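You operate a simulated robot arm through the tools that you are given. There is no shell and no other tool. Be economical: measure what you need, move in short steps, check, and stop when the job is done.

Carry out the task below with a simulated robot arm. There is one attempt and no reset: what you move stays moved.

Task
Shut the black valve, vent the blue hose and wind it onto the reel.
Fine: in that order; hold the white button down until the hose display shows 0; free the reel latch before you wind and leave it free; the other air controls end as they began.
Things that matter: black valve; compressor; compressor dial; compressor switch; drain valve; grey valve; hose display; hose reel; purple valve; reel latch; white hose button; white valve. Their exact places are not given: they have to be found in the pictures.

The check looks at the end state, three seconds after you hand in, the way a careful person would. Anything else that was tipped, shoved, dropped, spilled or broken makes it a failure.

Robot
A 6-joint arm with a two-finger gripper, on a carriage that runs on a rail from [-2.043, 0.058] to [0.296, -0.008] (x, y) and turns from -171 to 161 degrees about z. Base frame: it is fixed where the carriage stands at the start and does not move with it; the origin is on the floor, on the carriage's upright axis, x ahead of it, y to its left, z up. Lengths are in m, angles in degrees, forces in N, time in s.
Its first joint turns from -166.0 to 166.0 degrees. Places, roughly: black valve [0.8, 0.1, 0.9]; compressor [0.5, 0.6, 0.4]; compressor dial [0.4, 0.6, 0.7]; compressor switch [0.4, 0.9, 0.6]; drain valve [0.2, 0.7, 0.2]; grey valve [0.4, 0.8, 0.7]; hose display [0.9, 0.1, 0.9]; hose reel [0.9, -0.2, 1]; purple valve [0.4, 0.5, 0.7]; reel latch [0.8, -0.3, 0.8]; white hose button [0.8, -0.1, 0.8]; white valve [0.2, -0.8, 0.7]. Payload 5 kg.
The tool frame sits at the grasp point between the pads (the TCP): z along the fingers, y along the line on which they close. The tips reach 0.03 m beyond it. Largest opening 0.176 m; the body of the gripper starts 0.153 m behind the TCP.
Orientation is that of the tool frame in the base frame, as a unit quaternion [x, y, z, w]. With the fingers straight down and closing along the base's y, the tool's x points along the base's -x, its y along +y and its z along -z.

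Tools
- The arm moves only by the tool send_rows. Its argument "increments" is a list of rows, each a list of 6 numbers: the shift along the tool's x, y, z in m, then the turn, a rotation vector about the tool's x, y, z in degrees. In form: [[tx, ty, tz, rx, ry, rz], ...]. A call has 1 to 12 rows; each row is the pose to reach, as a shift and turn from the pose commanded when the call began, along the tool's axes at that moment. "fingers" is the closure, from 0 (fully open) to 1 (shut), set as the call begins (left out, the last holds). Each row takes 0.2 s and may step no farther than 0.05 m and 8.6 degrees from the row before; otherwise, or with a gripper value out of range, the whole call is refused. A pose out of reach is approached as far as the arm can. The call stops where the force on the tool passes 40 N (or 10 N more than at its start, if that is more) or the arm is blocked; 0.2 s more then pass. The fingers move at their own pace and stop on an object; they squeeze with about 42 N. The grip force told is the motor's: it shows also when the fingers shut on nothing. Time passes only in rows, and 0.2 s behind the last, so rows that repeat a pose let the fingers close. The reply holds the time, the measured pose of the TCP, the force on the tool along the base axes, the opening and the grip force, in the units named above and with some noise, with the torque about the TCP (base axes, N m) and any sound that the robot's microphone picked up.
- Cameras (640 x 400 px; columns grow to the right, rows downward): "scene" is now at [0.0546, 0.2161, 1.5784]; the picture's right is [0.05, -1.00, 0.00], its down [-0.78, -0.04, -0.62] and it looks along [0.62, 0.03, -0.78] (base axes); focal length 214 px, centre (320, 200). "wrist" rides on the gripper at [0.067, -0.009, -0.184] in the tool frame; the picture's right is [0.14, 0.99, 0.00], its down [-0.92, 0.13, -0.36] and it looks along [-0.36, 0.05, 0.93] (tool axes); focal length 251 px, centre (320, 200).
- snapshot(camera): a new picture of that camera. The clock stands still meanwhile.
- slide_trunk(by): slides the trunk up (or, below 0, down) by that many m; the arm and the scene camera ride with it, the base frame stays. It gives what a move gives, with no picture.
- base_move(legs): drives the robot by 1 to 6 legs, each [ahead, left, turn to the left] in m, m and degrees, along the robot's own axes; the way and the turn of a leg run together, so that a leg with both is an arc; at most 1.5 m and 180 degrees a leg. The arm and the cameras ride along, it lands a little off, and it stops where it bumps. It keeps to its track: a leg is cut to what the track allows. It gives what a move gives.
- pan_tilt(pan, tilt): turns the head with the scene camera to pan (to the left, within 120 degrees either way) and tilt (down, from -29 to 69), counted from straight ahead of the robot. It gives what a move gives.
- measure_at(camera, pixels): for up to 12 pixels [column, row] of the newest picture of that camera ("zoom" is the newest enlarged one), the place [x, y, z] in the base frame of the surface seen there, good to about 0.003 m. The clock stands still meanwhile.
- zoom(camera, box): a new picture of the part [left, top, right, bottom] of that camera's present view, enlarged. The clock stands still meanwhile.
- hand_in(): hands the job in; it is judged then, once.

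Work in short steps. Measure before you move; look again where a grasp or a placing could have gone wrong, and mend it. You have 80 turns and 60 pictures in all, those below and enlarged ones among them. Open the gripper and draw the arm clear of the work before you hand the job in, unless the task says otherwise; then end with one line.

The tools are called after "Request:" as name(argument=value, ...) on one line, values as JSON. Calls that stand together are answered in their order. send_rows: Moves the arm, as the interface text tells. Its arguments: {"type":"object","properties":{"increments":{"type":"array"},"fingers":{"type":"number"}},"required":["increments"]} The other tools are called the same way: slide_trunk (by) slides the trunk up or down; base_move (legs) drives the base; pan_tilt (pan, tilt) turns the head that bears the scene camera; snapshot (camera) takes a picture; measure_at (camera, pixels) gives the place of the surface under pixels of a picture; zoom (camera, box) takes an enlarged picture of a part of a camera's view; hand_in () hands the job in.

At the start:

```text
clock: 0.0
ee_pos: [0.7091, -0.4044, 1.2396]
tool_rot: [0.0, 1.0, -0.001, 0.0]
force: [0.0, -0.5, -0.4]
torque: [-0.01, 0.02, 0.0]
opening: 0.1759
finger_force: 0.1
trunk travel left (down, up): [-0.15, 0.2]
robot x, y, heading: [0.0018, 0.002, 0.0]
head pan, tilt: [2.6, 51.3]
```

scene: 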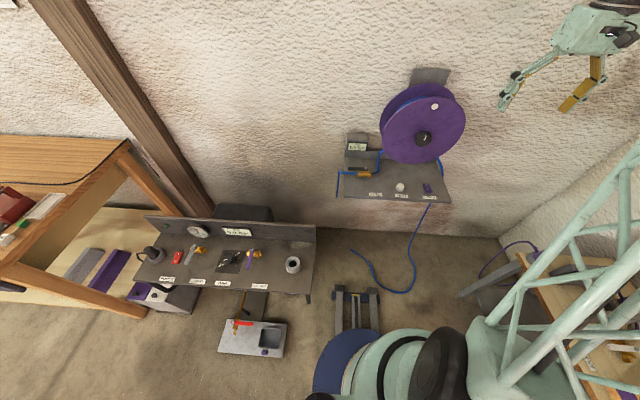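
wrist: 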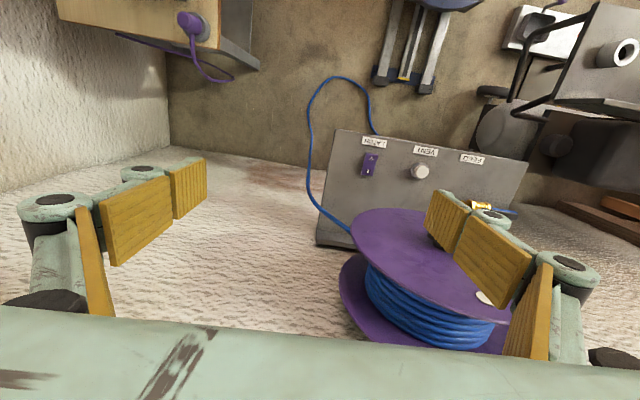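

The scene shows the shelf with the reel around (400,150). I zoom on it to find the valve, display, button and latch.

Request:
zoom(camera="scene", box=[320, 60, 480, 210])

Request:
zoom(camera="scene", box=[120, 200, 330, 370])

```text
2.67 times, centred on (400, 135) of scene
```

zoom: 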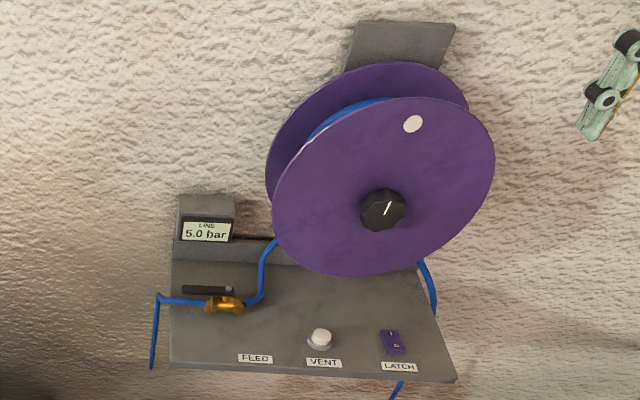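

```text
2.35 times, centred on (225, 285) of scene
```

zoom: 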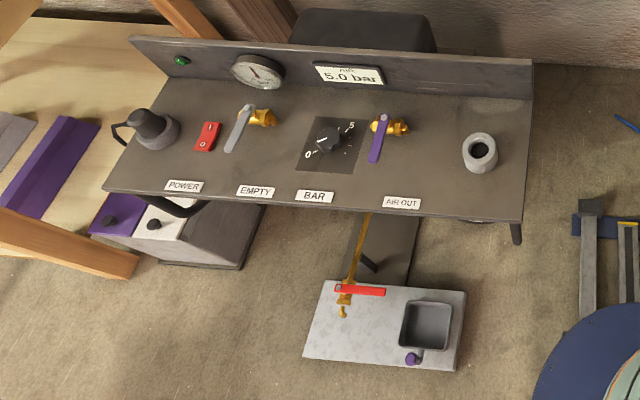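

The black lever lies along the hose near zoom (207,290), so it's open, with its pivot at about (229,290). I zoom tighter on the shelf to measure its parts.

Request:
zoom(camera="scene", box=[355, 130, 455, 205])

Request:
measure_at(camera="scene", pixels=[[368, 173], [377, 173], [376, 179], [400, 187], [427, 188], [424, 139], [434, 106], [365, 197], [445, 200], [347, 167], [463, 112], [383, 130]])

Request:
zoom(camera="scene", box=[330, 130, 410, 190])

Request:
measure_at(camera="zoom", pixels=[[280, 345], [320, 345], [370, 345], [390, 343], [350, 370], [370, 380], [400, 380]])

```text
5.33 times, centred on (405, 168) of scene
```

zoom: 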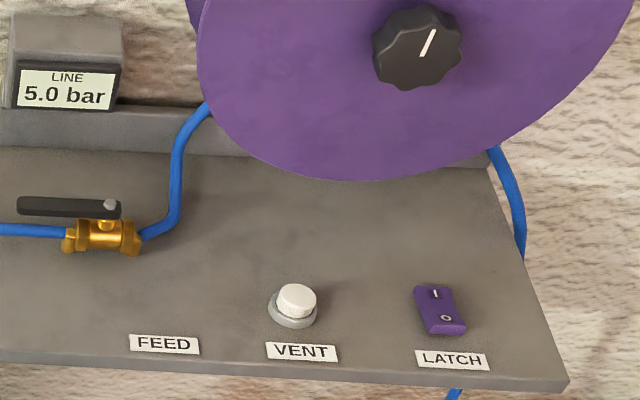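

```text
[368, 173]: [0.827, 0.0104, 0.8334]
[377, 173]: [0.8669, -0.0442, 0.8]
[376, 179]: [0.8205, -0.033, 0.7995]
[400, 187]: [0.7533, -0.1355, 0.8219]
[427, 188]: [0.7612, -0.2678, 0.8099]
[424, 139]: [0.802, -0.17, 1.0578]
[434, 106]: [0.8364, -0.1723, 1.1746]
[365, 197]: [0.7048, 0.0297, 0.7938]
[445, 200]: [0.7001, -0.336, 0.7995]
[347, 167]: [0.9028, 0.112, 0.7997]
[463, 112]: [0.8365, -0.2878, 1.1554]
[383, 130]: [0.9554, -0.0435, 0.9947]
```

```text
6.67 times, centred on (370, 160) of scene
```

zoom: 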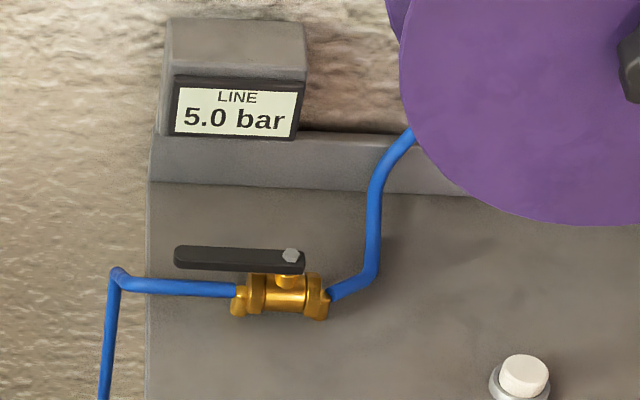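

```text
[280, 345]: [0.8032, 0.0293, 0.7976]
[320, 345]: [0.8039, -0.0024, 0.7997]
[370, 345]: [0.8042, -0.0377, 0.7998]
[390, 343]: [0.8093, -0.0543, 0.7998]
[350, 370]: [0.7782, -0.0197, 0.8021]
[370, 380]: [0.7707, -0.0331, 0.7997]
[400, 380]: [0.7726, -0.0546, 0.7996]
```

The lever runs from (178,258) to its pivot (292,256) in this zoom. I measure the lever, display and the hose pieces around it.

Request:
measure_at(camera="zoom", pixels=[[180, 254], [210, 256], [260, 257], [291, 255], [302, 258], [285, 300], [240, 301], [320, 303], [160, 286], [372, 270], [522, 370], [636, 80]])

Request:
zoom(camera="scene", box=[370, 70, 480, 210])

Request:
measure_at(camera="zoom", pixels=[[240, 330], [268, 190], [300, 195], [330, 100], [285, 340], [325, 340], [318, 330], [327, 350]])

```text
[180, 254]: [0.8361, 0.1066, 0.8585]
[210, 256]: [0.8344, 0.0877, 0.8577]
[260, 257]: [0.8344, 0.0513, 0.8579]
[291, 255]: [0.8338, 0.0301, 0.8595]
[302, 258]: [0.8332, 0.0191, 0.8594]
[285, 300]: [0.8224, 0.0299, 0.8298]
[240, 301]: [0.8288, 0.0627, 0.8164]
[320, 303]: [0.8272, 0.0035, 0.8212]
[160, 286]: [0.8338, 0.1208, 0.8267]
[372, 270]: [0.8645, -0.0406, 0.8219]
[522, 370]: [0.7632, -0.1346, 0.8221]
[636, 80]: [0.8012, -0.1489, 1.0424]
```

```text
2.86 times, centred on (425, 140) of scene
```

zoom: 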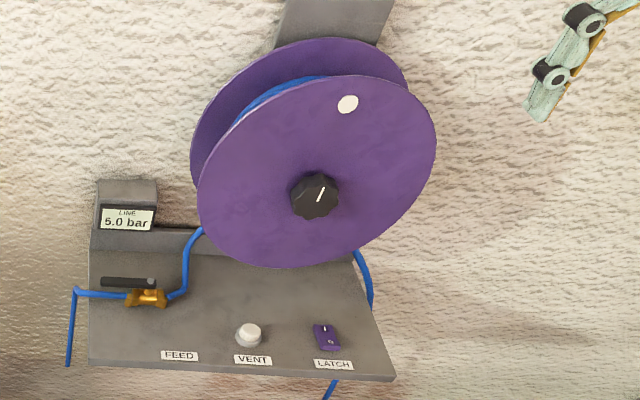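

```text
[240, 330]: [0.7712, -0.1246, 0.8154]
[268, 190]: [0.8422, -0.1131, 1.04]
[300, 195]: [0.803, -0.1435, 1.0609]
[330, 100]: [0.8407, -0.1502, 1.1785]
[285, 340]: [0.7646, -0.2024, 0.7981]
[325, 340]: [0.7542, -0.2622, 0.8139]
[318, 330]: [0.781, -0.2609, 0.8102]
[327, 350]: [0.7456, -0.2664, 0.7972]
```

Valve pivot is at about (0.834,0.030), with the lever along +y to 0.11 at z 0.858; the button is at (0.763,-0.135,0.822). I measure the reel's edges, the wall and the display for clearance, and the knob outline.

Request:
measure_at(camera="zoom", pixels=[[201, 205], [194, 150], [432, 150], [270, 262], [350, 78], [60, 150], [125, 185], [125, 218], [293, 195], [337, 195], [315, 178], [316, 215]])

Request:
send_rows(increments=[[0.03, 0.04, -0.01, 0, 0, 8.5], [0.06, 0.08, -0.01, 0, 0, 17], [0.06, 0.12, -0.01, 0, 0, 25.5], [0.06, 0.16, -0.01, 0, 0, 34], [0.06, 0.2, -0.01, 0, 0, 42.5], [0.06, 0.24, -0.01, 0, 0, 51], [0.06, 0.28, -0.01, 0, 0, 59.5], [0.06, 0.32, -0.01, 0, 0, 68], [0.06, 0.36, -0.01, 0, 0, 76.5], [0.06, 0.4, -0.01, 0, 0, 85], [0.06, 0.44, -0.01, 0, 0, 90], [0.06, 0.484, -0.01, 0, 0, 90]], fingers=1)

```text
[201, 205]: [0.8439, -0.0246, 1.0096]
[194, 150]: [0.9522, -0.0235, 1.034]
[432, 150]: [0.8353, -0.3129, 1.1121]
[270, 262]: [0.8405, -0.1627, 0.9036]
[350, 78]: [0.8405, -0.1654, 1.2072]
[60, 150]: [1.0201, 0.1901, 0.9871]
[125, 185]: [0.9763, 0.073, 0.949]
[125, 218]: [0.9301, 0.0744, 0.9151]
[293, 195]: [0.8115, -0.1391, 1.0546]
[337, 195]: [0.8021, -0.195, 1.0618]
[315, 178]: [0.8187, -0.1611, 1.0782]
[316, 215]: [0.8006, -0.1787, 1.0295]
```

```text
refused: row 1 steps farther than a row can; nothing moved
```

Disc is centred about (-0.167, 1.055) with radius 0.152, and the wall is at x≈1.02. I resend the move with smaller first steps, going to y≈0.08 with the gripper turned 90°.

Request:
send_rows(increments=[[0.03, 0.03, -0.01, 0, 0, 8.5], [0.06, 0.065, -0.01, 0, 0, 17], [0.06, 0.11, -0.01, 0, 0, 25.5], [0.06, 0.155, -0.01, 0, 0, 34], [0.06, 0.2, -0.01, 0, 0, 42.5], [0.06, 0.245, -0.01, 0, 0, 51], [0.06, 0.29, -0.01, 0, 0, 59.5], [0.06, 0.335, -0.01, 0, 0, 68], [0.06, 0.38, -0.01, 0, 0, 76.5], [0.06, 0.425, -0.01, 0, 0, 85], [0.06, 0.47, -0.01, 0, 0, 90], [0.06, 0.494, -0.01, 0, 0, 90]], fingers=1)

```text
clock: 2.6
ee_pos: [0.6493, 0.0892, 1.249]
tool_rot: [0.707, 0.707, 0.0, 0.0]
force: [-0.7, 0.5, -0.3]
torque: [-0.1, 0.03, 0.02]
opening: 0.0001
finger_force: 41.9
trunk travel left (down, up): [-0.15, 0.2]
robot x, y, heading: [-0.0017, -0.0022, 0.1]
head pan, tilt: [2.6, 51.3]
```

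Turned as wished. Now forward to x≈0.870 (behind the lever) at y≈0.09 and down to just above it.

Request:
send_rows(increments=[[0, 0.045, 0, 0, 0, 0], [0, 0.09, 0, 0, 0, 0], [0, 0.135, 0, 0, 0, 0], [0, 0.18, 0, 0, 0, 0], [0, 0.221, 0, 0, 0, 0], [0, 0.221, 0.05, 0, 0, 0], [0, 0.221, 0.1, 0, 0, 0], [0, 0.221, 0.15, 0, 0, 0], [0, 0.221, 0.2, 0, 0, 0], [0, 0.221, 0.25, 0, 0, 0], [0, 0.221, 0.3, 0, 0, 0], [0, 0.221, 0.33, 0, 0, 0]])

Request:
snapshot(camera="scene")

```text
clock: 5.2
ee_pos: [0.8714, 0.0878, 0.919]
tool_rot: [0.707, 0.707, 0.0, 0.0]
force: [0.2, 0.6, -0.1]
torque: [0.0, 0.01, -0.01]
opening: 0.0
finger_force: 42.1
trunk travel left (down, up): [-0.15, 0.2]
robot x, y, heading: [0.0019, -0.0007, -0.1]
head pan, tilt: [2.6, 51.3]
```

```text
52 pictures are left
```

scene: 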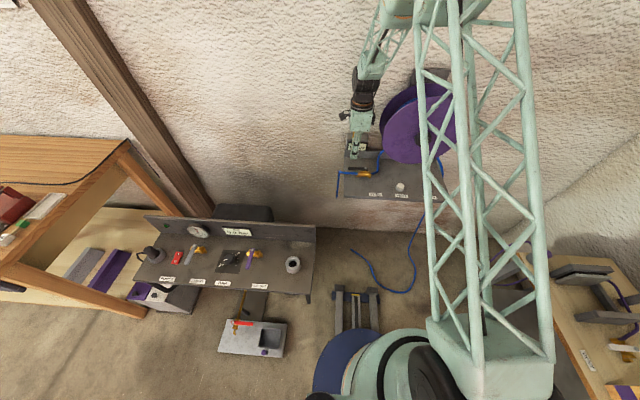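

Clear of the reel and display. I go down 0.046 behind the lever and pull it along an arc toward the robot.

Request:
send_rows(increments=[[0, 0, 0.046, 0, 0, 0], [0.002, -0.015, 0.046, 0, 0, 0], [0.004, -0.028, 0.046, 0, 0, 0], [0.004, -0.041, 0.046, 0, 0, 0], [0.001, -0.053, 0.046, 0, 0, 0], [-0.005, -0.064, 0.046, 0, 0, 0], [-0.013, -0.073, 0.046, 0, 0, 0], [-0.021, -0.081, 0.046, 0, 0, 0], [-0.028, -0.088, 0.046, 0, 0, 0], [-0.034, -0.092, 0.046, 0, 0, 0]])

Request:
zoom(camera="scene", box=[330, 130, 410, 200])

```text
clock: 7.4
ee_pos: [0.7776, 0.0568, 0.8733]
tool_rot: [0.708, 0.707, -0.001, 0.0]
force: [0.4, -0.2, 0.1]
torque: [-0.02, 0.0, -0.01]
opening: 0.0
finger_force: 42.5
trunk travel left (down, up): [-0.15, 0.2]
robot x, y, heading: [0.0016, -0.0004, -0.2]
head pan, tilt: [2.6, 51.3]
```

```text
5.71 times, centred on (370, 165) of scene
```

zoom: 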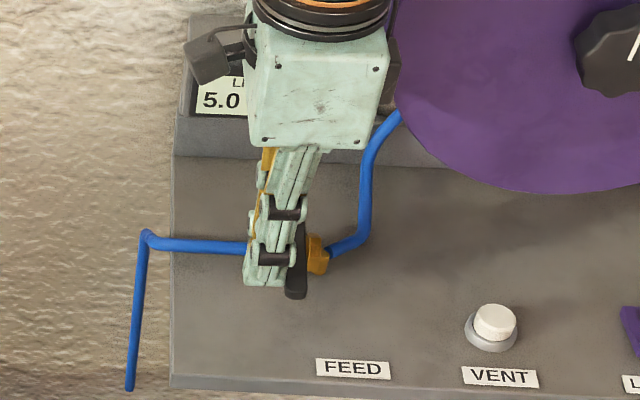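

The lever has turned to nearly toward the robot. I push 0.008 more toward -y to feel the stop, then back off and look.

Request:
send_rows(increments=[[-0.003, 0, 0, 0, 0, 0], [-0.006, 0, 0, 0, 0, 0], [-0.008, 0, 0, 0, 0, 0]])

Request:
zoom(camera="scene", box=[330, 130, 410, 200])

```text
clock: 8.2
ee_pos: [0.7767, 0.0523, 0.8732]
tool_rot: [0.706, 0.708, 0.0, -0.001]
force: [-4.2, 35.2, -1.9]
torque: [0.8, 0.06, -0.18]
opening: 0.0056
finger_force: 45.2
trunk travel left (down, up): [-0.15, 0.2]
robot x, y, heading: [-0.0001, 0.0033, -0.3]
head pan, tilt: [2.6, 51.3]
```

```text
5.71 times, centred on (370, 165) of scene
```

zoom: 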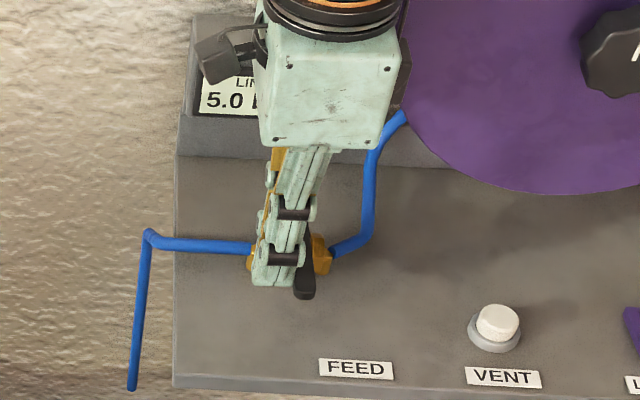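

The stop is felt (35 N) with the lever square to the hose, so the valve is shut. I back off, rise, draw toward the robot and turn the gripper back, moving to in front of the button.

Request:
send_rows(increments=[[0.03, 0, 0, 0, 0, 0], [0.03, -0.02, -0.04, 0, 0, 0], [0.03, -0.05, -0.08, 0, 0, -8.5], [0.02, -0.09, -0.1, 0, 0, -17], [-0.01, -0.12, -0.11, 0, 0, -25.5], [-0.04, -0.14, -0.11, 0, 0, -34], [-0.075, -0.15, -0.11, 0, 0, -42.5], [-0.11, -0.15, -0.11, 0, 0, -51], [-0.14, -0.15, -0.11, 0, 0, -59.5], [-0.17, -0.15, -0.11, 0, 0, -68], [-0.187, -0.15, -0.11, 0, 0, -76.5], [-0.187, -0.15, -0.11, 0, 0, -85]])

Request:
zoom(camera="scene", box=[330, 100, 470, 210])

```text
clock: 10.8
ee_pos: [0.6283, -0.1401, 0.9838]
tool_rot: [0.043, 0.999, 0.0, 0.0]
force: [0.2, -0.5, 0.2]
torque: [0.13, 0.01, 0.01]
opening: 0.0
finger_force: 44.6
trunk travel left (down, up): [-0.15, 0.2]
robot x, y, heading: [0.0031, 0.0052, 0.2]
head pan, tilt: [2.6, 51.3]
```

```text
3.64 times, centred on (400, 155) of scene
```

zoom: 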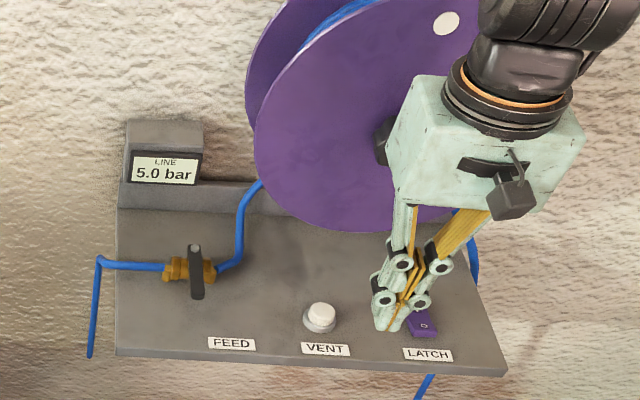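

The black lever now stands square to the hose. I tilt the gripper 24° so its body stays clear of the reel knob, and bring the shut tips to above the white button.

Request:
send_rows(increments=[[0, 0, 0, 0, -8, 0], [0, 0, 0, 0, -16, 0], [0, 0, 0, 0, -24, 0], [-0.034, 0.004, 0.02, 0, -24, 0], [-0.067, 0.008, 0.045, 0, -24, 0], [-0.1, 0.012, 0.075, 0, -24, 0], [-0.134, 0.0166, 0.1, 0, -24, 0]])

Request:
zoom(camera="scene", box=[330, 100, 470, 210])

```text
clock: 12.4
ee_pos: [0.7626, -0.1346, 0.8829]
tool_rot: [0.043, 0.977, -0.009, 0.208]
force: [0.0, 0.3, 0.1]
torque: [-0.02, -0.05, -0.01]
opening: 0.0
finger_force: 44.8
out of reach, approached as far as the arm can: row 2, 3
trunk travel left (down, up): [-0.15, 0.2]
robot x, y, heading: [0.0017, 0.0032, -0.2]
head pan, tilt: [2.6, 51.3]
```

```text
3.64 times, centred on (400, 155) of scene
```

zoom: 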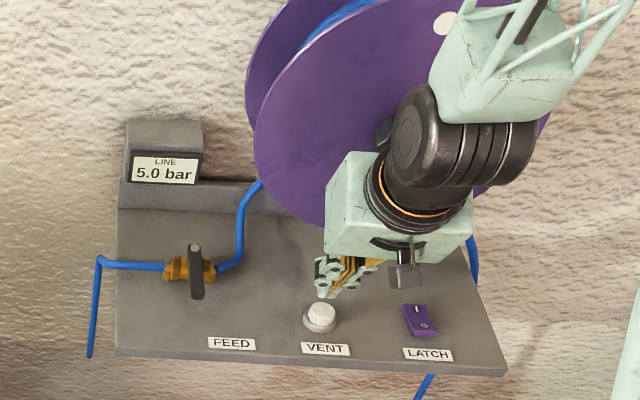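

The tips sit above the button at zoom (322,310). I press straight down in small steps and see the force.

Request:
send_rows(increments=[[0.0081, 0, 0.0183, 0, 0, 0], [0.0102, 0, 0.0228, 0, 0, 0], [0.0118, 0, 0.0265, 0, 0, 0], [0.013, 0, 0.0292, 0, 0, 0]])

Request:
zoom(camera="scene", box=[330, 130, 410, 200])

```text
clock: 13.4
ee_pos: [0.7628, -0.1343, 0.8508]
tool_rot: [0.043, 0.977, -0.01, 0.207]
force: [-0.1, -0.3, 1.0]
torque: [0.04, -0.02, -0.01]
opening: 0.0062
finger_force: 45.2
trunk travel left (down, up): [-0.15, 0.2]
robot x, y, heading: [-0.0011, 0.0021, -0.0]
head pan, tilt: [2.6, 51.3]
```

```text
5.71 times, centred on (370, 165) of scene
```

zoom: 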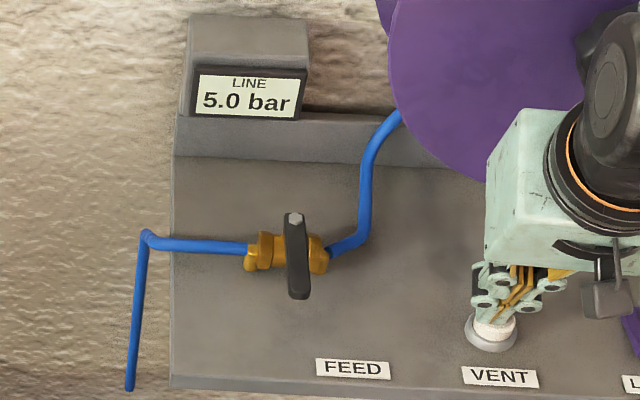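

Contact is just beginning (1 N) and the display still reads 5.0. I press up to 8 mm more and hold some rows.

Request:
send_rows(increments=[[0.0008, 0, 0.0018, 0, 0, 0], [0.0016, 0, 0.0037, 0, 0, 0], [0.0024, 0, 0.0055, 0, 0, 0], [0.0032, 0, 0.0073, 0, 0, 0], [0.0032, 0, 0.0073, 0, 0, 0], [0.0032, 0, 0.0073, 0, 0, 0], [0.0032, 0, 0.0073, 0, 0, 0], [0.0032, 0, 0.0073, 0, 0, 0]])

Request:
zoom(camera="scene", box=[330, 130, 410, 200])

```text
clock: 15.2
ee_pos: [0.7635, -0.1355, 0.8433]
tool_rot: [0.043, 0.977, -0.009, 0.208]
force: [0.3, 3.8, 15.1]
torque: [0.13, 0.04, -0.01]
opening: 0.0058
finger_force: 45.4
trunk travel left (down, up): [-0.15, 0.2]
robot x, y, heading: [-0.0029, 0.0025, 0.0]
head pan, tilt: [2.6, 51.3]
heard: click
```

```text
5.71 times, centred on (370, 165) of scene
```

zoom: 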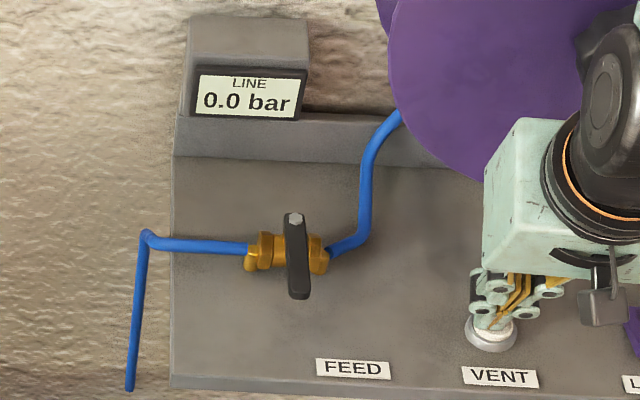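

The display shows 0.0 bar. I hold a little longer, then release and rise about 5 cm and look at the latch.

Request:
send_rows(increments=[[0, 0, 0, 0, 0, 0], [0, 0, 0, 0, 0, 0], [0, 0, 0, 0, 0, 0], [0, 0, 0, 0, 0, 0], [-0.01, 0, -0.023, 0, 0, 0], [-0.02, 0, -0.046, 0, 0, 0]])

Request:
zoom(camera="scene", box=[350, 130, 460, 210])

Request:
measure_at(camera="scene", pixels=[[427, 188], [428, 190], [426, 186]])

```text
clock: 16.6
ee_pos: [0.7627, -0.135, 0.8933]
tool_rot: [0.043, 0.977, -0.009, 0.207]
force: [0.0, 0.3, -0.2]
torque: [0.02, 0.05, 0.03]
opening: 0.0002
finger_force: 44.7
trunk travel left (down, up): [-0.15, 0.2]
robot x, y, heading: [0.0017, 0.0008, 0.0]
head pan, tilt: [2.6, 51.3]
```

```text
5.00 times, centred on (405, 170) of scene
```

zoom: 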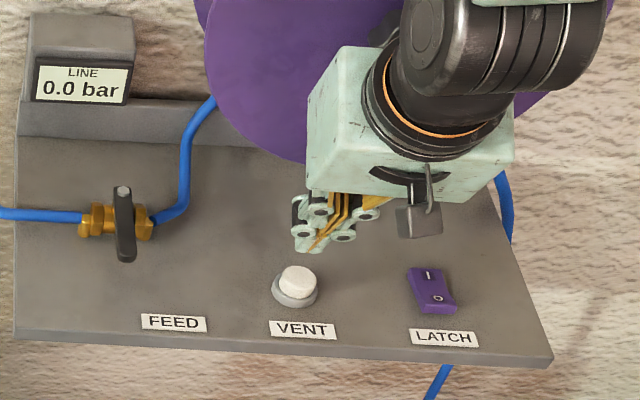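

```text
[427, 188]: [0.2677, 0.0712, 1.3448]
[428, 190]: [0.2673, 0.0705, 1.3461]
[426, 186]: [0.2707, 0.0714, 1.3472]
```

The valve is shut and the line stays at 0.0. I measure the latch rocker ends in the newest zoom: "I" at (428,274), "O" at (438,298).

Request:
measure_at(camera="zoom", pixels=[[428, 272], [432, 284], [437, 298], [440, 305], [440, 311], [415, 271], [450, 300], [424, 300], [445, 270]])

Request:
zoom(camera="scene", box=[415, 175, 447, 195])

```text
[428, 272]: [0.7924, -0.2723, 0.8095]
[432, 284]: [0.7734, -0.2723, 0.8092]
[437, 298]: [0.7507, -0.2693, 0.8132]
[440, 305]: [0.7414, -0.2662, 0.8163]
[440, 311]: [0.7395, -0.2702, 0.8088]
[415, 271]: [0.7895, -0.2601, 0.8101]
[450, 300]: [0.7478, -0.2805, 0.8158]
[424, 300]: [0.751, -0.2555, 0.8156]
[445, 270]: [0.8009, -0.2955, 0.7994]
```

```text
16.00 times, centred on (431, 185) of scene
```

zoom: 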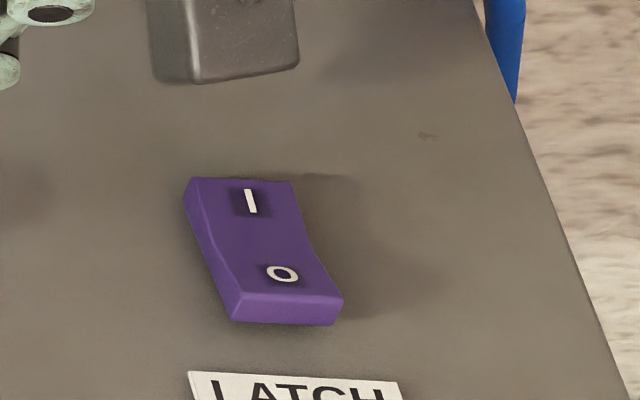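

"O" end stands raised at (0.748,-0.269,0.816), "I" is pressed, so I press the O end. I move over it and press down in small steps.

Request:
send_rows(increments=[[0.0006, -0.045, -0.0003, 0, 0, 0], [0.0012, -0.09, -0.0006, 0, 0, 0], [0.0019, -0.1347, -0.0009, 0, 0, 0], [0.0101, -0.1347, 0.0173, 0, 0, 0], [0.0182, -0.1347, 0.0357, 0, 0, 0], [0.0198, -0.1347, 0.0393, 0, 0, 0], [0.0206, -0.1347, 0.0411, 0, 0, 0], [0.0214, -0.1347, 0.043, 0, 0, 0], [0.0223, -0.1347, 0.0448, 0, 0, 0]])

Request:
zoom(camera="scene", box=[390, 165, 460, 205])

```text
clock: 18.6
ee_pos: [0.7499, -0.2673, 0.8441]
tool_rot: [0.043, 0.977, -0.009, 0.208]
force: [-0.3, 0.4, 0.1]
torque: [-0.03, 0.0, 0.02]
opening: 0.0059
finger_force: 44.8
trunk travel left (down, up): [-0.15, 0.2]
robot x, y, heading: [0.0021, 0.0025, 0.2]
head pan, tilt: [2.6, 51.3]
```

```text
9.14 times, centred on (425, 185) of scene
```

zoom: 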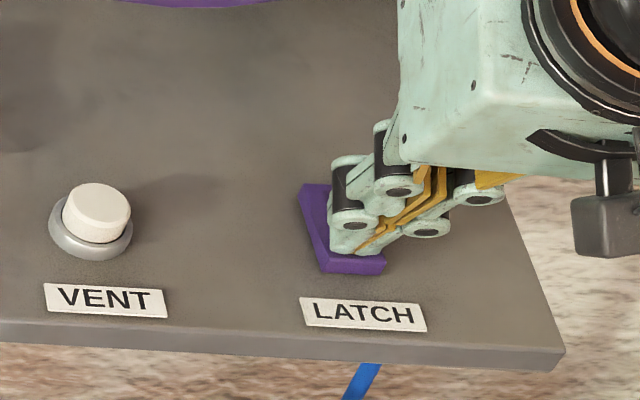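

No click yet and almost no force (0.1 N). I press deeper by up to 10 mm.

Request:
send_rows(increments=[[0.0008, 0, 0.0018, 0, 0, 0], [0.0016, 0, 0.0037, 0, 0, 0], [0.0024, 0, 0.0055, 0, 0, 0], [0.0032, 0, 0.0073, 0, 0, 0], [0.004, 0, 0.0091, 0, 0, 0]])

Request:
zoom(camera="scene", box=[390, 165, 460, 205])

```text
clock: 19.6
ee_pos: [0.749, -0.2682, 0.8403]
tool_rot: [0.042, 0.977, -0.009, 0.211]
force: [-12.9, 6.5, 28.0]
torque: [0.22, 0.46, 0.02]
opening: 0.0056
finger_force: 44.9
trunk travel left (down, up): [-0.15, 0.2]
robot x, y, heading: [-0.0028, 0.0013, -0.1]
head pan, tilt: [2.6, 51.3]
stopped in row 4: the force on the tool passed its limit at 44 N (the readings are from after the stop); the commanded pose is now the measured one
```

```text
9.14 times, centred on (425, 185) of scene
```

zoom: 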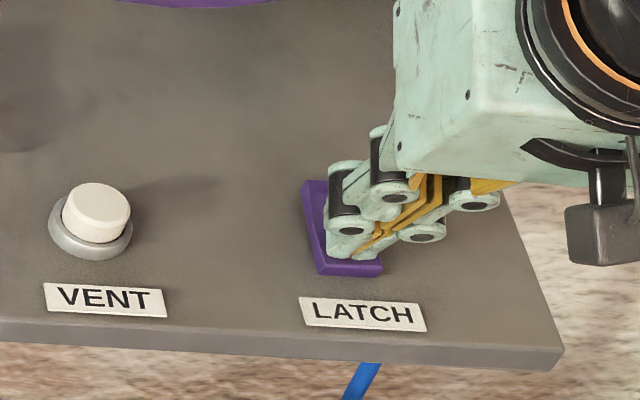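

44 N but no click; the rocker may or may not have switched. I lift and look.

Request:
send_rows(increments=[[-0.01, 0, -0.023, 0, 0, 0], [-0.02, 0, -0.046, 0, 0, 0], [-0.02, 0.04, -0.046, 0, 0, 0], [-0.02, 0.08, -0.046, 0, 0, 0]])

Request:
zoom(camera="scene", box=[415, 175, 447, 195])

Request:
measure_at(camera="zoom", pixels=[[215, 190], [225, 220], [240, 260], [250, 280], [255, 290], [270, 310], [250, 190], [290, 285]])

```text
clock: 20.6
ee_pos: [0.7558, -0.1892, 0.8877]
tool_rot: [0.043, 0.977, -0.01, 0.208]
force: [0.5, -1.7, -0.9]
torque: [0.21, -0.01, 0.11]
opening: 0.0001
finger_force: 44.7
trunk travel left (down, up): [-0.15, 0.2]
robot x, y, heading: [-0.0023, -0.0006, 0.4]
head pan, tilt: [2.6, 51.3]
```

```text
16.00 times, centred on (431, 185) of scene
```

zoom: 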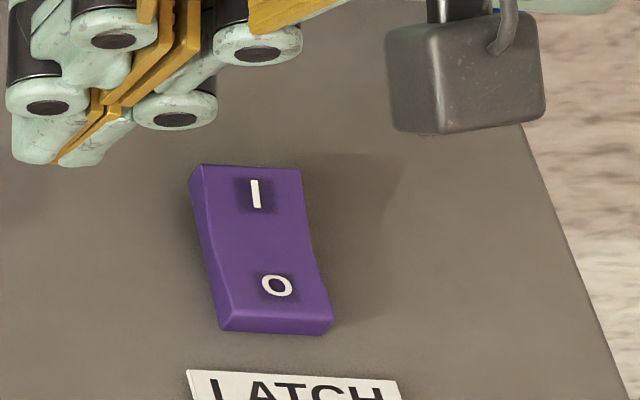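

```text
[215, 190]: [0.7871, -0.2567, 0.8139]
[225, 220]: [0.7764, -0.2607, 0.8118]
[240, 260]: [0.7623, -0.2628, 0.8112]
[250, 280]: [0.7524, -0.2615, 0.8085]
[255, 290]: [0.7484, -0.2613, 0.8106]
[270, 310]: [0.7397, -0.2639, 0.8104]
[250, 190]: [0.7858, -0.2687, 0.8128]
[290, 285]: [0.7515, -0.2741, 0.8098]
```

The rocker has flipped: the I end is now raised (0.814) and the O end down (0.810). For the reel I need the gripper horizontal, so I drive back 0.25 m to make room.

Request:
base_move(legs=[[-0.25, 0, 0]])

```text
clock: 22.5
ee_pos: [0.5089, -0.1826, 0.8883]
tool_rot: [0.043, 0.977, -0.009, 0.21]
force: [0.5, -0.2, -0.5]
torque: [0.0, 0.03, 0.01]
opening: 0.0001
finger_force: 44.8
trunk travel left (down, up): [-0.15, 0.2]
robot x, y, heading: [-0.2484, 0.007, 0.2]
head pan, tilt: [2.6, 51.3]
```

Now I raise to knob height (z≈1.055) while tilting the gripper to horizontal, coming to about x 0.70, in front of the knob at y≈-0.167.

Request:
send_rows(increments=[[-0.014, 0, -0.032, 0, -8.3, 0], [-0.029, 0.004, -0.064, 0, -16.6, 0], [-0.044, 0.008, -0.098, 0, -25, 0], [-0.064, 0.012, -0.13, 0, -33.3, 0], [-0.09, 0.016, -0.145, 0, -41.6, 0], [-0.127, 0.02, -0.127, 0, -50, 0], [-0.165, 0.025, -0.11, 0, -58.3, 0], [-0.204, 0.03, -0.093, 0, -66.3, 0], [-0.242, 0.03, -0.076, 0, -66.3, 0]], fingers=0.35)

Request:
snapshot(camera="scene")

Request:
snapshot(camera="wrist")

```text
clock: 24.5
ee_pos: [0.6999, -0.1688, 1.0558]
tool_rot: [0.029, 0.703, -0.03, 0.71]
force: [0.1, -0.1, -0.4]
torque: [0.0, -0.09, -0.02]
opening: 0.1144
finger_force: 0.0
trunk travel left (down, up): [-0.15, 0.2]
robot x, y, heading: [-0.2502, 0.0092, -0.1]
head pan, tilt: [2.6, 51.3]
```

```text
40 pictures are left
```

scene: 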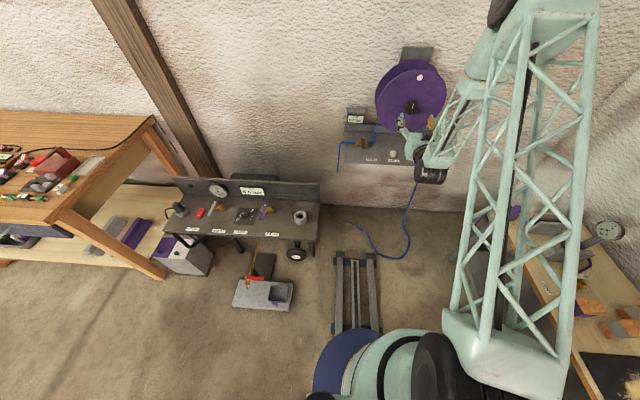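

```text
39 pictures are left
```

wrist: 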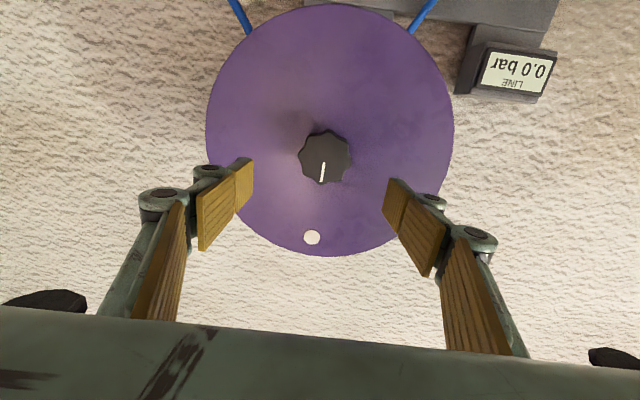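

The wrist view (upside down) shows the knob at (325,157) between the open fingers. I measure the knob's rim and the disc edge for the axis.

Request:
measure_at(camera="wrist", pixels=[[302, 157], [348, 157], [325, 135], [324, 180], [325, 157], [210, 130], [451, 130], [325, 8], [325, 252], [312, 237], [290, 157], [360, 157]])

```text
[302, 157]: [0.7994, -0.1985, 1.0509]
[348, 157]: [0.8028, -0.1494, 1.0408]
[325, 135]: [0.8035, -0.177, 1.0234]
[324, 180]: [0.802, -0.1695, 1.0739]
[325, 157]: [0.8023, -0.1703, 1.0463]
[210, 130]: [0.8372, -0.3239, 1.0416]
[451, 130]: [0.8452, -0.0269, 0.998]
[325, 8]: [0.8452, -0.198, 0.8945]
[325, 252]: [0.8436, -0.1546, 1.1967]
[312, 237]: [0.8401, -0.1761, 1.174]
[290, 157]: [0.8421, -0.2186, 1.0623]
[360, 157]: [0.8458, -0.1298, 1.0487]
```

Centre estimates differ by a few mm, so I zoom the wrist view on the knob and check the pose more precisely.

Request:
zoom(camera="wrist", box=[285, 130, 365, 180])

Request:
measure_at(camera="zoom", pixels=[[150, 215], [180, 300], [400, 340], [490, 130], [320, 20], [130, 150], [510, 220], [300, 390]])

Request:
zoom(camera="scene", box=[370, 60, 450, 130])

Request:
measure_at(camera="zoom", pixels=[[250, 110], [45, 250], [590, 200], [280, 390], [330, 120]])

```text
8.00 times, centred on (325, 155) of wrist
```

zoom: 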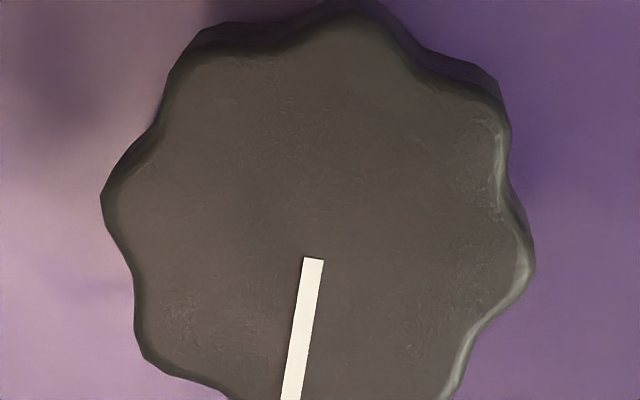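

```text
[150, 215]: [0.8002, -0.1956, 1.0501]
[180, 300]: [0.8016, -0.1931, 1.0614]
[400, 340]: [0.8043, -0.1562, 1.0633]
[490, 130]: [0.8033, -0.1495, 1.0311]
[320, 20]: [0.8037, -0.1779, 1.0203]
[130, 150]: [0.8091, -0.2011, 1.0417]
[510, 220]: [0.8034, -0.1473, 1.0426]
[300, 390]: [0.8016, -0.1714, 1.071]
```

```text
5.71 times, centred on (410, 95) of scene
```

zoom: 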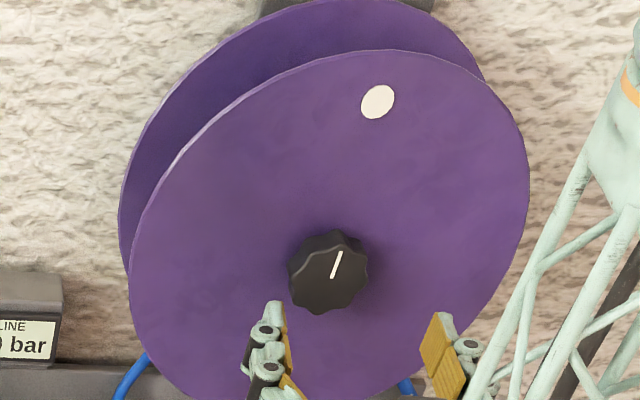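

```text
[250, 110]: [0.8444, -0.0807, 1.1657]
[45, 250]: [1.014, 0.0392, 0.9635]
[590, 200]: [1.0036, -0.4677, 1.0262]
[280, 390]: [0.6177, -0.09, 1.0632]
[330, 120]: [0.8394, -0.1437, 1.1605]
```

The wrist camera gives the knob face at x≈0.802, centre about (-0.171, 1.048), diameter 0.05. I correct the 5° yaw and centre on it.

Request:
send_rows(increments=[[0.007, -0.002, 0, -4.8, 0, 0], [0.007, -0.002, 0, -4.8, 0, 0]])

```text
clock: 25.1
ee_pos: [0.6989, -0.172, 1.0489]
tool_rot: [0.001, 0.704, -0.002, 0.71]
force: [0.4, -0.7, -0.1]
torque: [0.01, -0.01, 0.15]
opening: 0.1143
finger_force: 0.1
trunk travel left (down, up): [-0.15, 0.2]
robot x, y, heading: [-0.2491, 0.0069, -0.2]
head pan, tilt: [2.6, 51.3]
```

Now level and facing the knob. I pre-roll the gripper clockwise (+rz) by 96° to gain range for winding counter-clockwise.

Request:
send_rows(increments=[[0, 0, 0, 0, 0, 8], [0, 0, 0, 0, 0, 16], [0, 0, 0, 0, 0, 24], [0, 0, 0, 0, 0, 32], [0, 0, 0, 0, 0, 40], [0, 0, 0, 0, 0, 48], [0, 0, 0, 0, 0, 56], [0, 0, 0, 0, 0, 64], [0, 0, 0, 0, 0, 72], [0, 0, 0, 0, 0, 80], [0, 0, 0, 0, 0, 88], [0, 0, 0, 0, 0, 96]])

Request:
snapshot(camera="wrist")

```text
clock: 27.7
ee_pos: [0.6997, -0.1701, 1.0485]
tool_rot: [0.524, 0.47, 0.527, 0.476]
force: [-0.3, -0.6, 0.6]
torque: [-0.01, 0.01, 0.02]
opening: 0.1144
finger_force: 0.1
trunk travel left (down, up): [-0.15, 0.2]
robot x, y, heading: [-0.2506, 0.0061, 0.0]
head pan, tilt: [2.6, 51.3]
```

```text
36 pictures are left
```

wrist: 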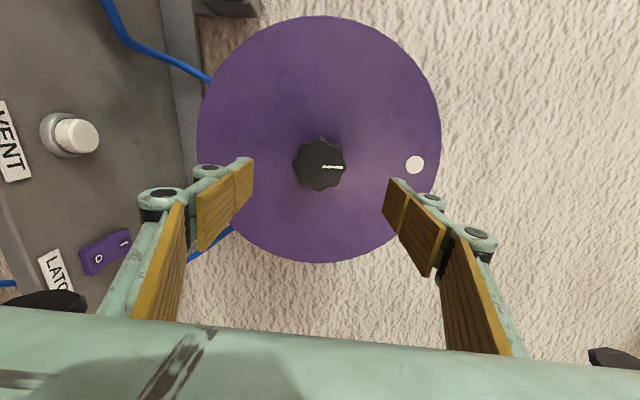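

Rolled freely. I measure the knob again from this roll as a cross-check.

Request:
measure_at(camera="wrist", pixels=[[298, 165], [343, 165], [320, 142], [320, 187], [319, 165], [201, 140], [437, 140], [319, 20], [319, 260]])

Request:
send_rows(increments=[[0, 0, 0, 0, 0, 8], [0, 0, 0, 0, 0, 16], [0, 0, 0, 0, 0, 24], [0, 0, 0, 0, 0, 32], [0, 0, 0, 0, 0, 40], [0, 0, 0, 0, 0, 48], [0, 0, 0, 0, 0, 56], [0, 0, 0, 0, 0, 64], [0, 0, 0, 0, 0, 72], [0, 0, 0, 0, 0, 80], [0, 0, 0, 0, 0, 84]])

```text
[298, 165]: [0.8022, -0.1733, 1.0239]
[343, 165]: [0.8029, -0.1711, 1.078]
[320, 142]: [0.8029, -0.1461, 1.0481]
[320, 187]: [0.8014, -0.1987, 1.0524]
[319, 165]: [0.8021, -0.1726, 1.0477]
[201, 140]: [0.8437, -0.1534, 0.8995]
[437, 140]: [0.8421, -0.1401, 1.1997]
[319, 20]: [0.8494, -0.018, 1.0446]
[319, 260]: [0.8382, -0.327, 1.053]
```

```text
clock: 30.1
ee_pos: [0.699, -0.1698, 1.0489]
tool_rot: [0.703, 0.047, 0.708, 0.052]
force: [0.5, 0.2, -0.4]
torque: [-0.01, 0.0, 0.01]
opening: 0.1144
finger_force: 0.0
out of reach, approached as far as the arm can: row 10, 11
trunk travel left (down, up): [-0.15, 0.2]
robot x, y, heading: [-0.2465, 0.0016, 0.1]
head pan, tilt: [2.6, 51.3]
```

Roll reached its limit near +172°. Knob centre reads (-0.172, 1.050). I advance 0.10 m so the pads span the knob, then close on it.

Request:
send_rows(increments=[[0, 0.001, 0.04, 0, 0, 0], [0.001, 0.001, 0.08, 0, 0, 0], [0.001, 0.001, 0.102, 0, 0, 0]])

Request:
send_rows(increments=[[0, 0, 0, 0, 0, 0], [0, 0, 0, 0, 0, 0], [0, 0, 0, 0, 0, 0], [0, 0, 0, 0, 0, 0], [0, 0, 0, 0, 0, 0]], fingers=1)

Request:
zoom(camera="scene", box=[350, 50, 470, 150])

```text
clock: 30.9
ee_pos: [0.7954, -0.1672, 1.0467]
tool_rot: [0.701, 0.057, 0.708, 0.066]
force: [0.5, -0.4, 0.4]
torque: [0.03, -0.06, 0.03]
opening: 0.1142
finger_force: 0.0
out of reach, approached as far as the arm can: row 1, 2, 3
trunk travel left (down, up): [-0.15, 0.2]
robot x, y, heading: [-0.2481, 0.0075, 0.2]
head pan, tilt: [2.6, 51.3]
```

```text
clock: 32.1
ee_pos: [0.7951, -0.1727, 1.0492]
tool_rot: [0.7, 0.053, 0.708, 0.069]
force: [-0.8, 0.0, 1.6]
torque: [-0.03, 0.16, -0.97]
opening: 0.0583
finger_force: 45.1
trunk travel left (down, up): [-0.15, 0.2]
robot x, y, heading: [-0.2472, 0.0061, -0.4]
head pan, tilt: [2.6, 51.3]
stopped in row 5: the force on the tool passed its limit at 41 N (the readings are from after the stop); the commanded pose is now the measured one
```

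```text
4.00 times, centred on (410, 100) of scene
```

zoom: 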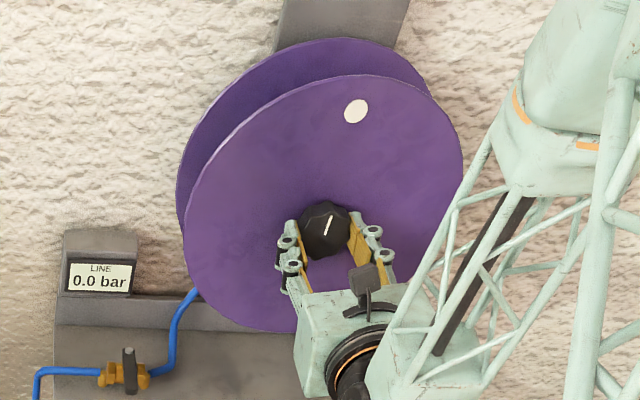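

The knob is gripped at 0.058 opening, and the call left the arm at about (-0.173,1.049). I turn counter-clockwise (-rz) by about 90° and check.

Request:
send_rows(increments=[[0, 0, 0, 0, 0, -6], [0, 0, 0, 0, 0, -14], [0, 0, 0, 0, 0, -22], [0, 0, 0, 0, 0, -30], [0, 0, 0, 0, 0, -38], [0, 0, 0, 0, 0, -46], [0, 0, 0, 0, 0, -54], [0, 0, 0, 0, 0, -62], [0, 0, 0, 0, 0, -70], [0, 0, 0, 0, 0, -78], [0, 0, 0, 0, 0, -86], [0, 0, 0, 0, 0, -94]])

Request:
snapshot(camera="scene")

```text
clock: 34.7
ee_pos: [0.7951, -0.1694, 1.0487]
tool_rot: [0.437, 0.55, 0.432, 0.566]
force: [0.8, -2.1, 13.6]
torque: [1.39, -0.21, -0.03]
opening: 0.0588
finger_force: 44.8
trunk travel left (down, up): [-0.15, 0.2]
robot x, y, heading: [-0.2469, 0.0066, -0.1]
head pan, tilt: [2.6, 51.3]
```

```text
34 pictures are left
```

scene: 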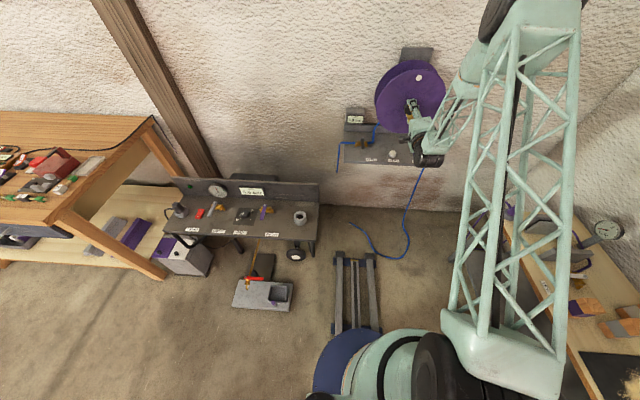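

The white dot at (418,77) has not moved, so the disc did not turn; torque is 1.4 N m. I zoom to see whether the knob slipped.

Request:
zoom(camera="scene", box=[370, 60, 450, 130])

Request:
zoom(camera="scene", box=[340, 110, 440, 175])

Request:
snapshot(camera="wrist")

```text
5.71 times, centred on (410, 95) of scene
```

zoom: 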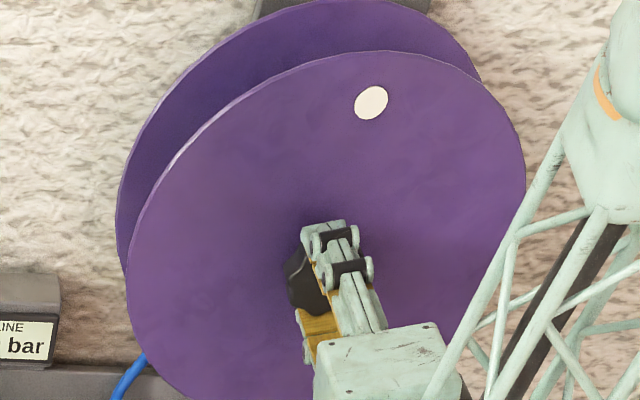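

```text
6.15 times, centred on (390, 142) of scene
```

zoom: 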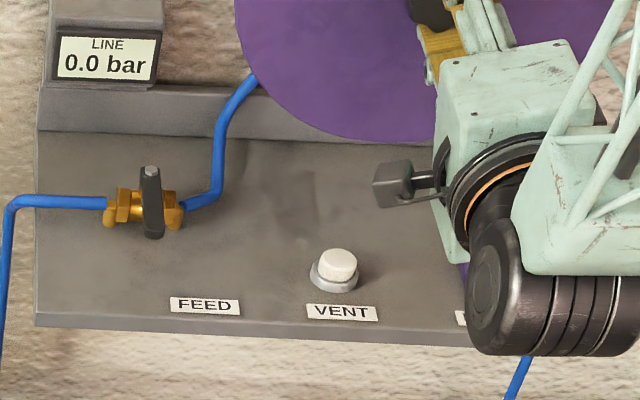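

```text
31 pictures are left
```

wrist: 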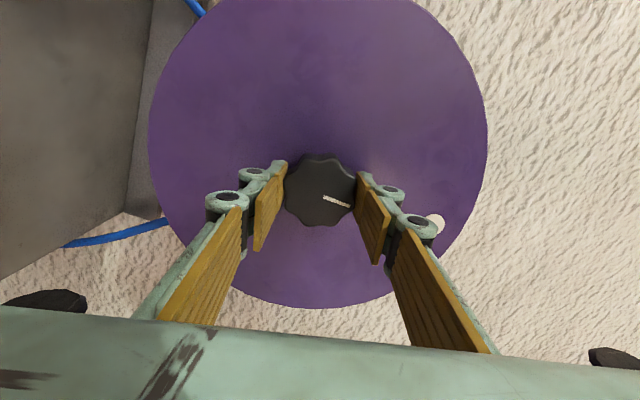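

The knob slipped in the pads, so the reel holds in this direction: wrong way, latch still engaged, or stiff. I check the latch against the compressor's power rocker first, and test a small clockwise turn.

Request:
zoom(camera="scene", box=[160, 175, 230, 225])

Request:
send_rows(increments=[[0, 0, 0, 0, 0, 5], [0, 0, 0, 0, 0, 10], [0, 0, 0, 0, 0, 15], [0, 0, 0, 0, 0, 20]])

Request:
zoom(camera="scene", box=[370, 60, 450, 130])

```text
8.00 times, centred on (195, 200) of scene
```

zoom: 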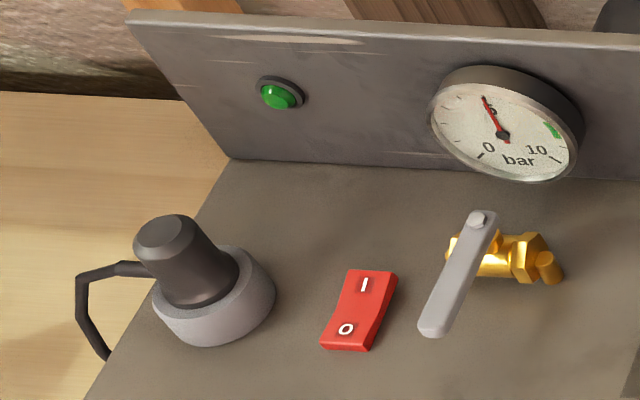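

```text
clock: 35.7
ee_pos: [0.7946, -0.1706, 1.05]
tool_rot: [0.526, 0.465, 0.525, 0.481]
force: [-2.2, 5.2, 16.5]
torque: [-0.14, -0.82, -0.11]
opening: 0.0589
finger_force: 45.6
trunk travel left (down, up): [-0.15, 0.2]
robot x, y, heading: [-0.25, 0.0056, -0.1]
head pan, tilt: [2.6, 51.3]
```

```text
5.71 times, centred on (410, 95) of scene
```

zoom: 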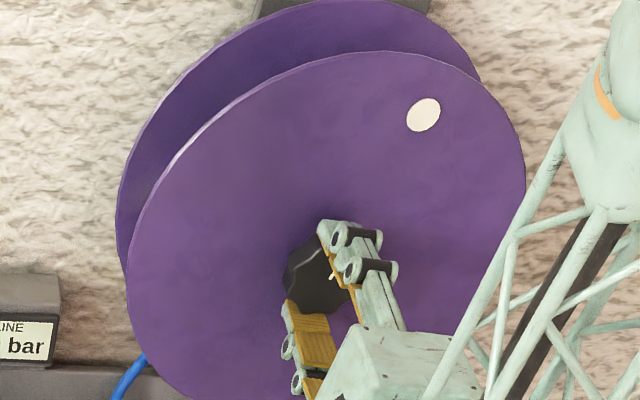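

The dot moved clockwise almost without torque: the reel is free, and counter-clockwise was an end stop. I continue clockwise and watch the hose on the floor.

Request:
send_rows(increments=[[0, 0, 0, 0, 0, 8], [0, 0, 0, 0, 0, 16], [0, 0, 0, 0, 0, 24], [0, 0, 0, 0, 0, 32], [0, 0, 0, 0, 0, 40], [0, 0, 0, 0, 0, 48], [0, 0, 0, 0, 0, 56], [0, 0, 0, 0, 0, 64], [0, 0, 0, 0, 0, 68]])

Request:
snapshot(camera="scene")

```text
clock: 37.7
ee_pos: [0.7949, -0.1735, 1.0507]
tool_rot: [0.696, 0.089, 0.705, 0.107]
force: [13.0, -2.9, 30.8]
torque: [-0.07, -1.16, -0.27]
opening: 0.0581
finger_force: 45.2
trunk travel left (down, up): [-0.15, 0.2]
robot x, y, heading: [-0.248, 0.0075, -0.5]
head pan, tilt: [2.6, 51.3]
```

```text
28 pictures are left
```

scene: 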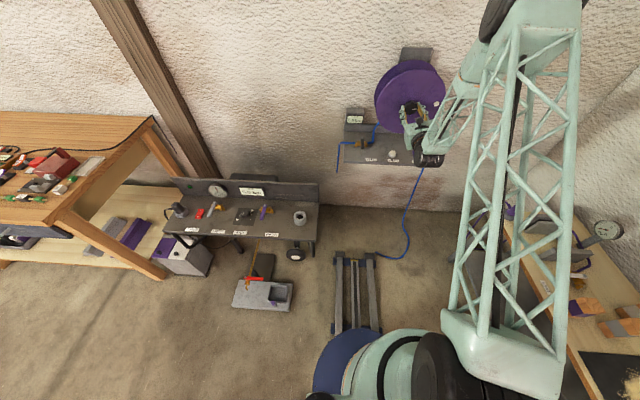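

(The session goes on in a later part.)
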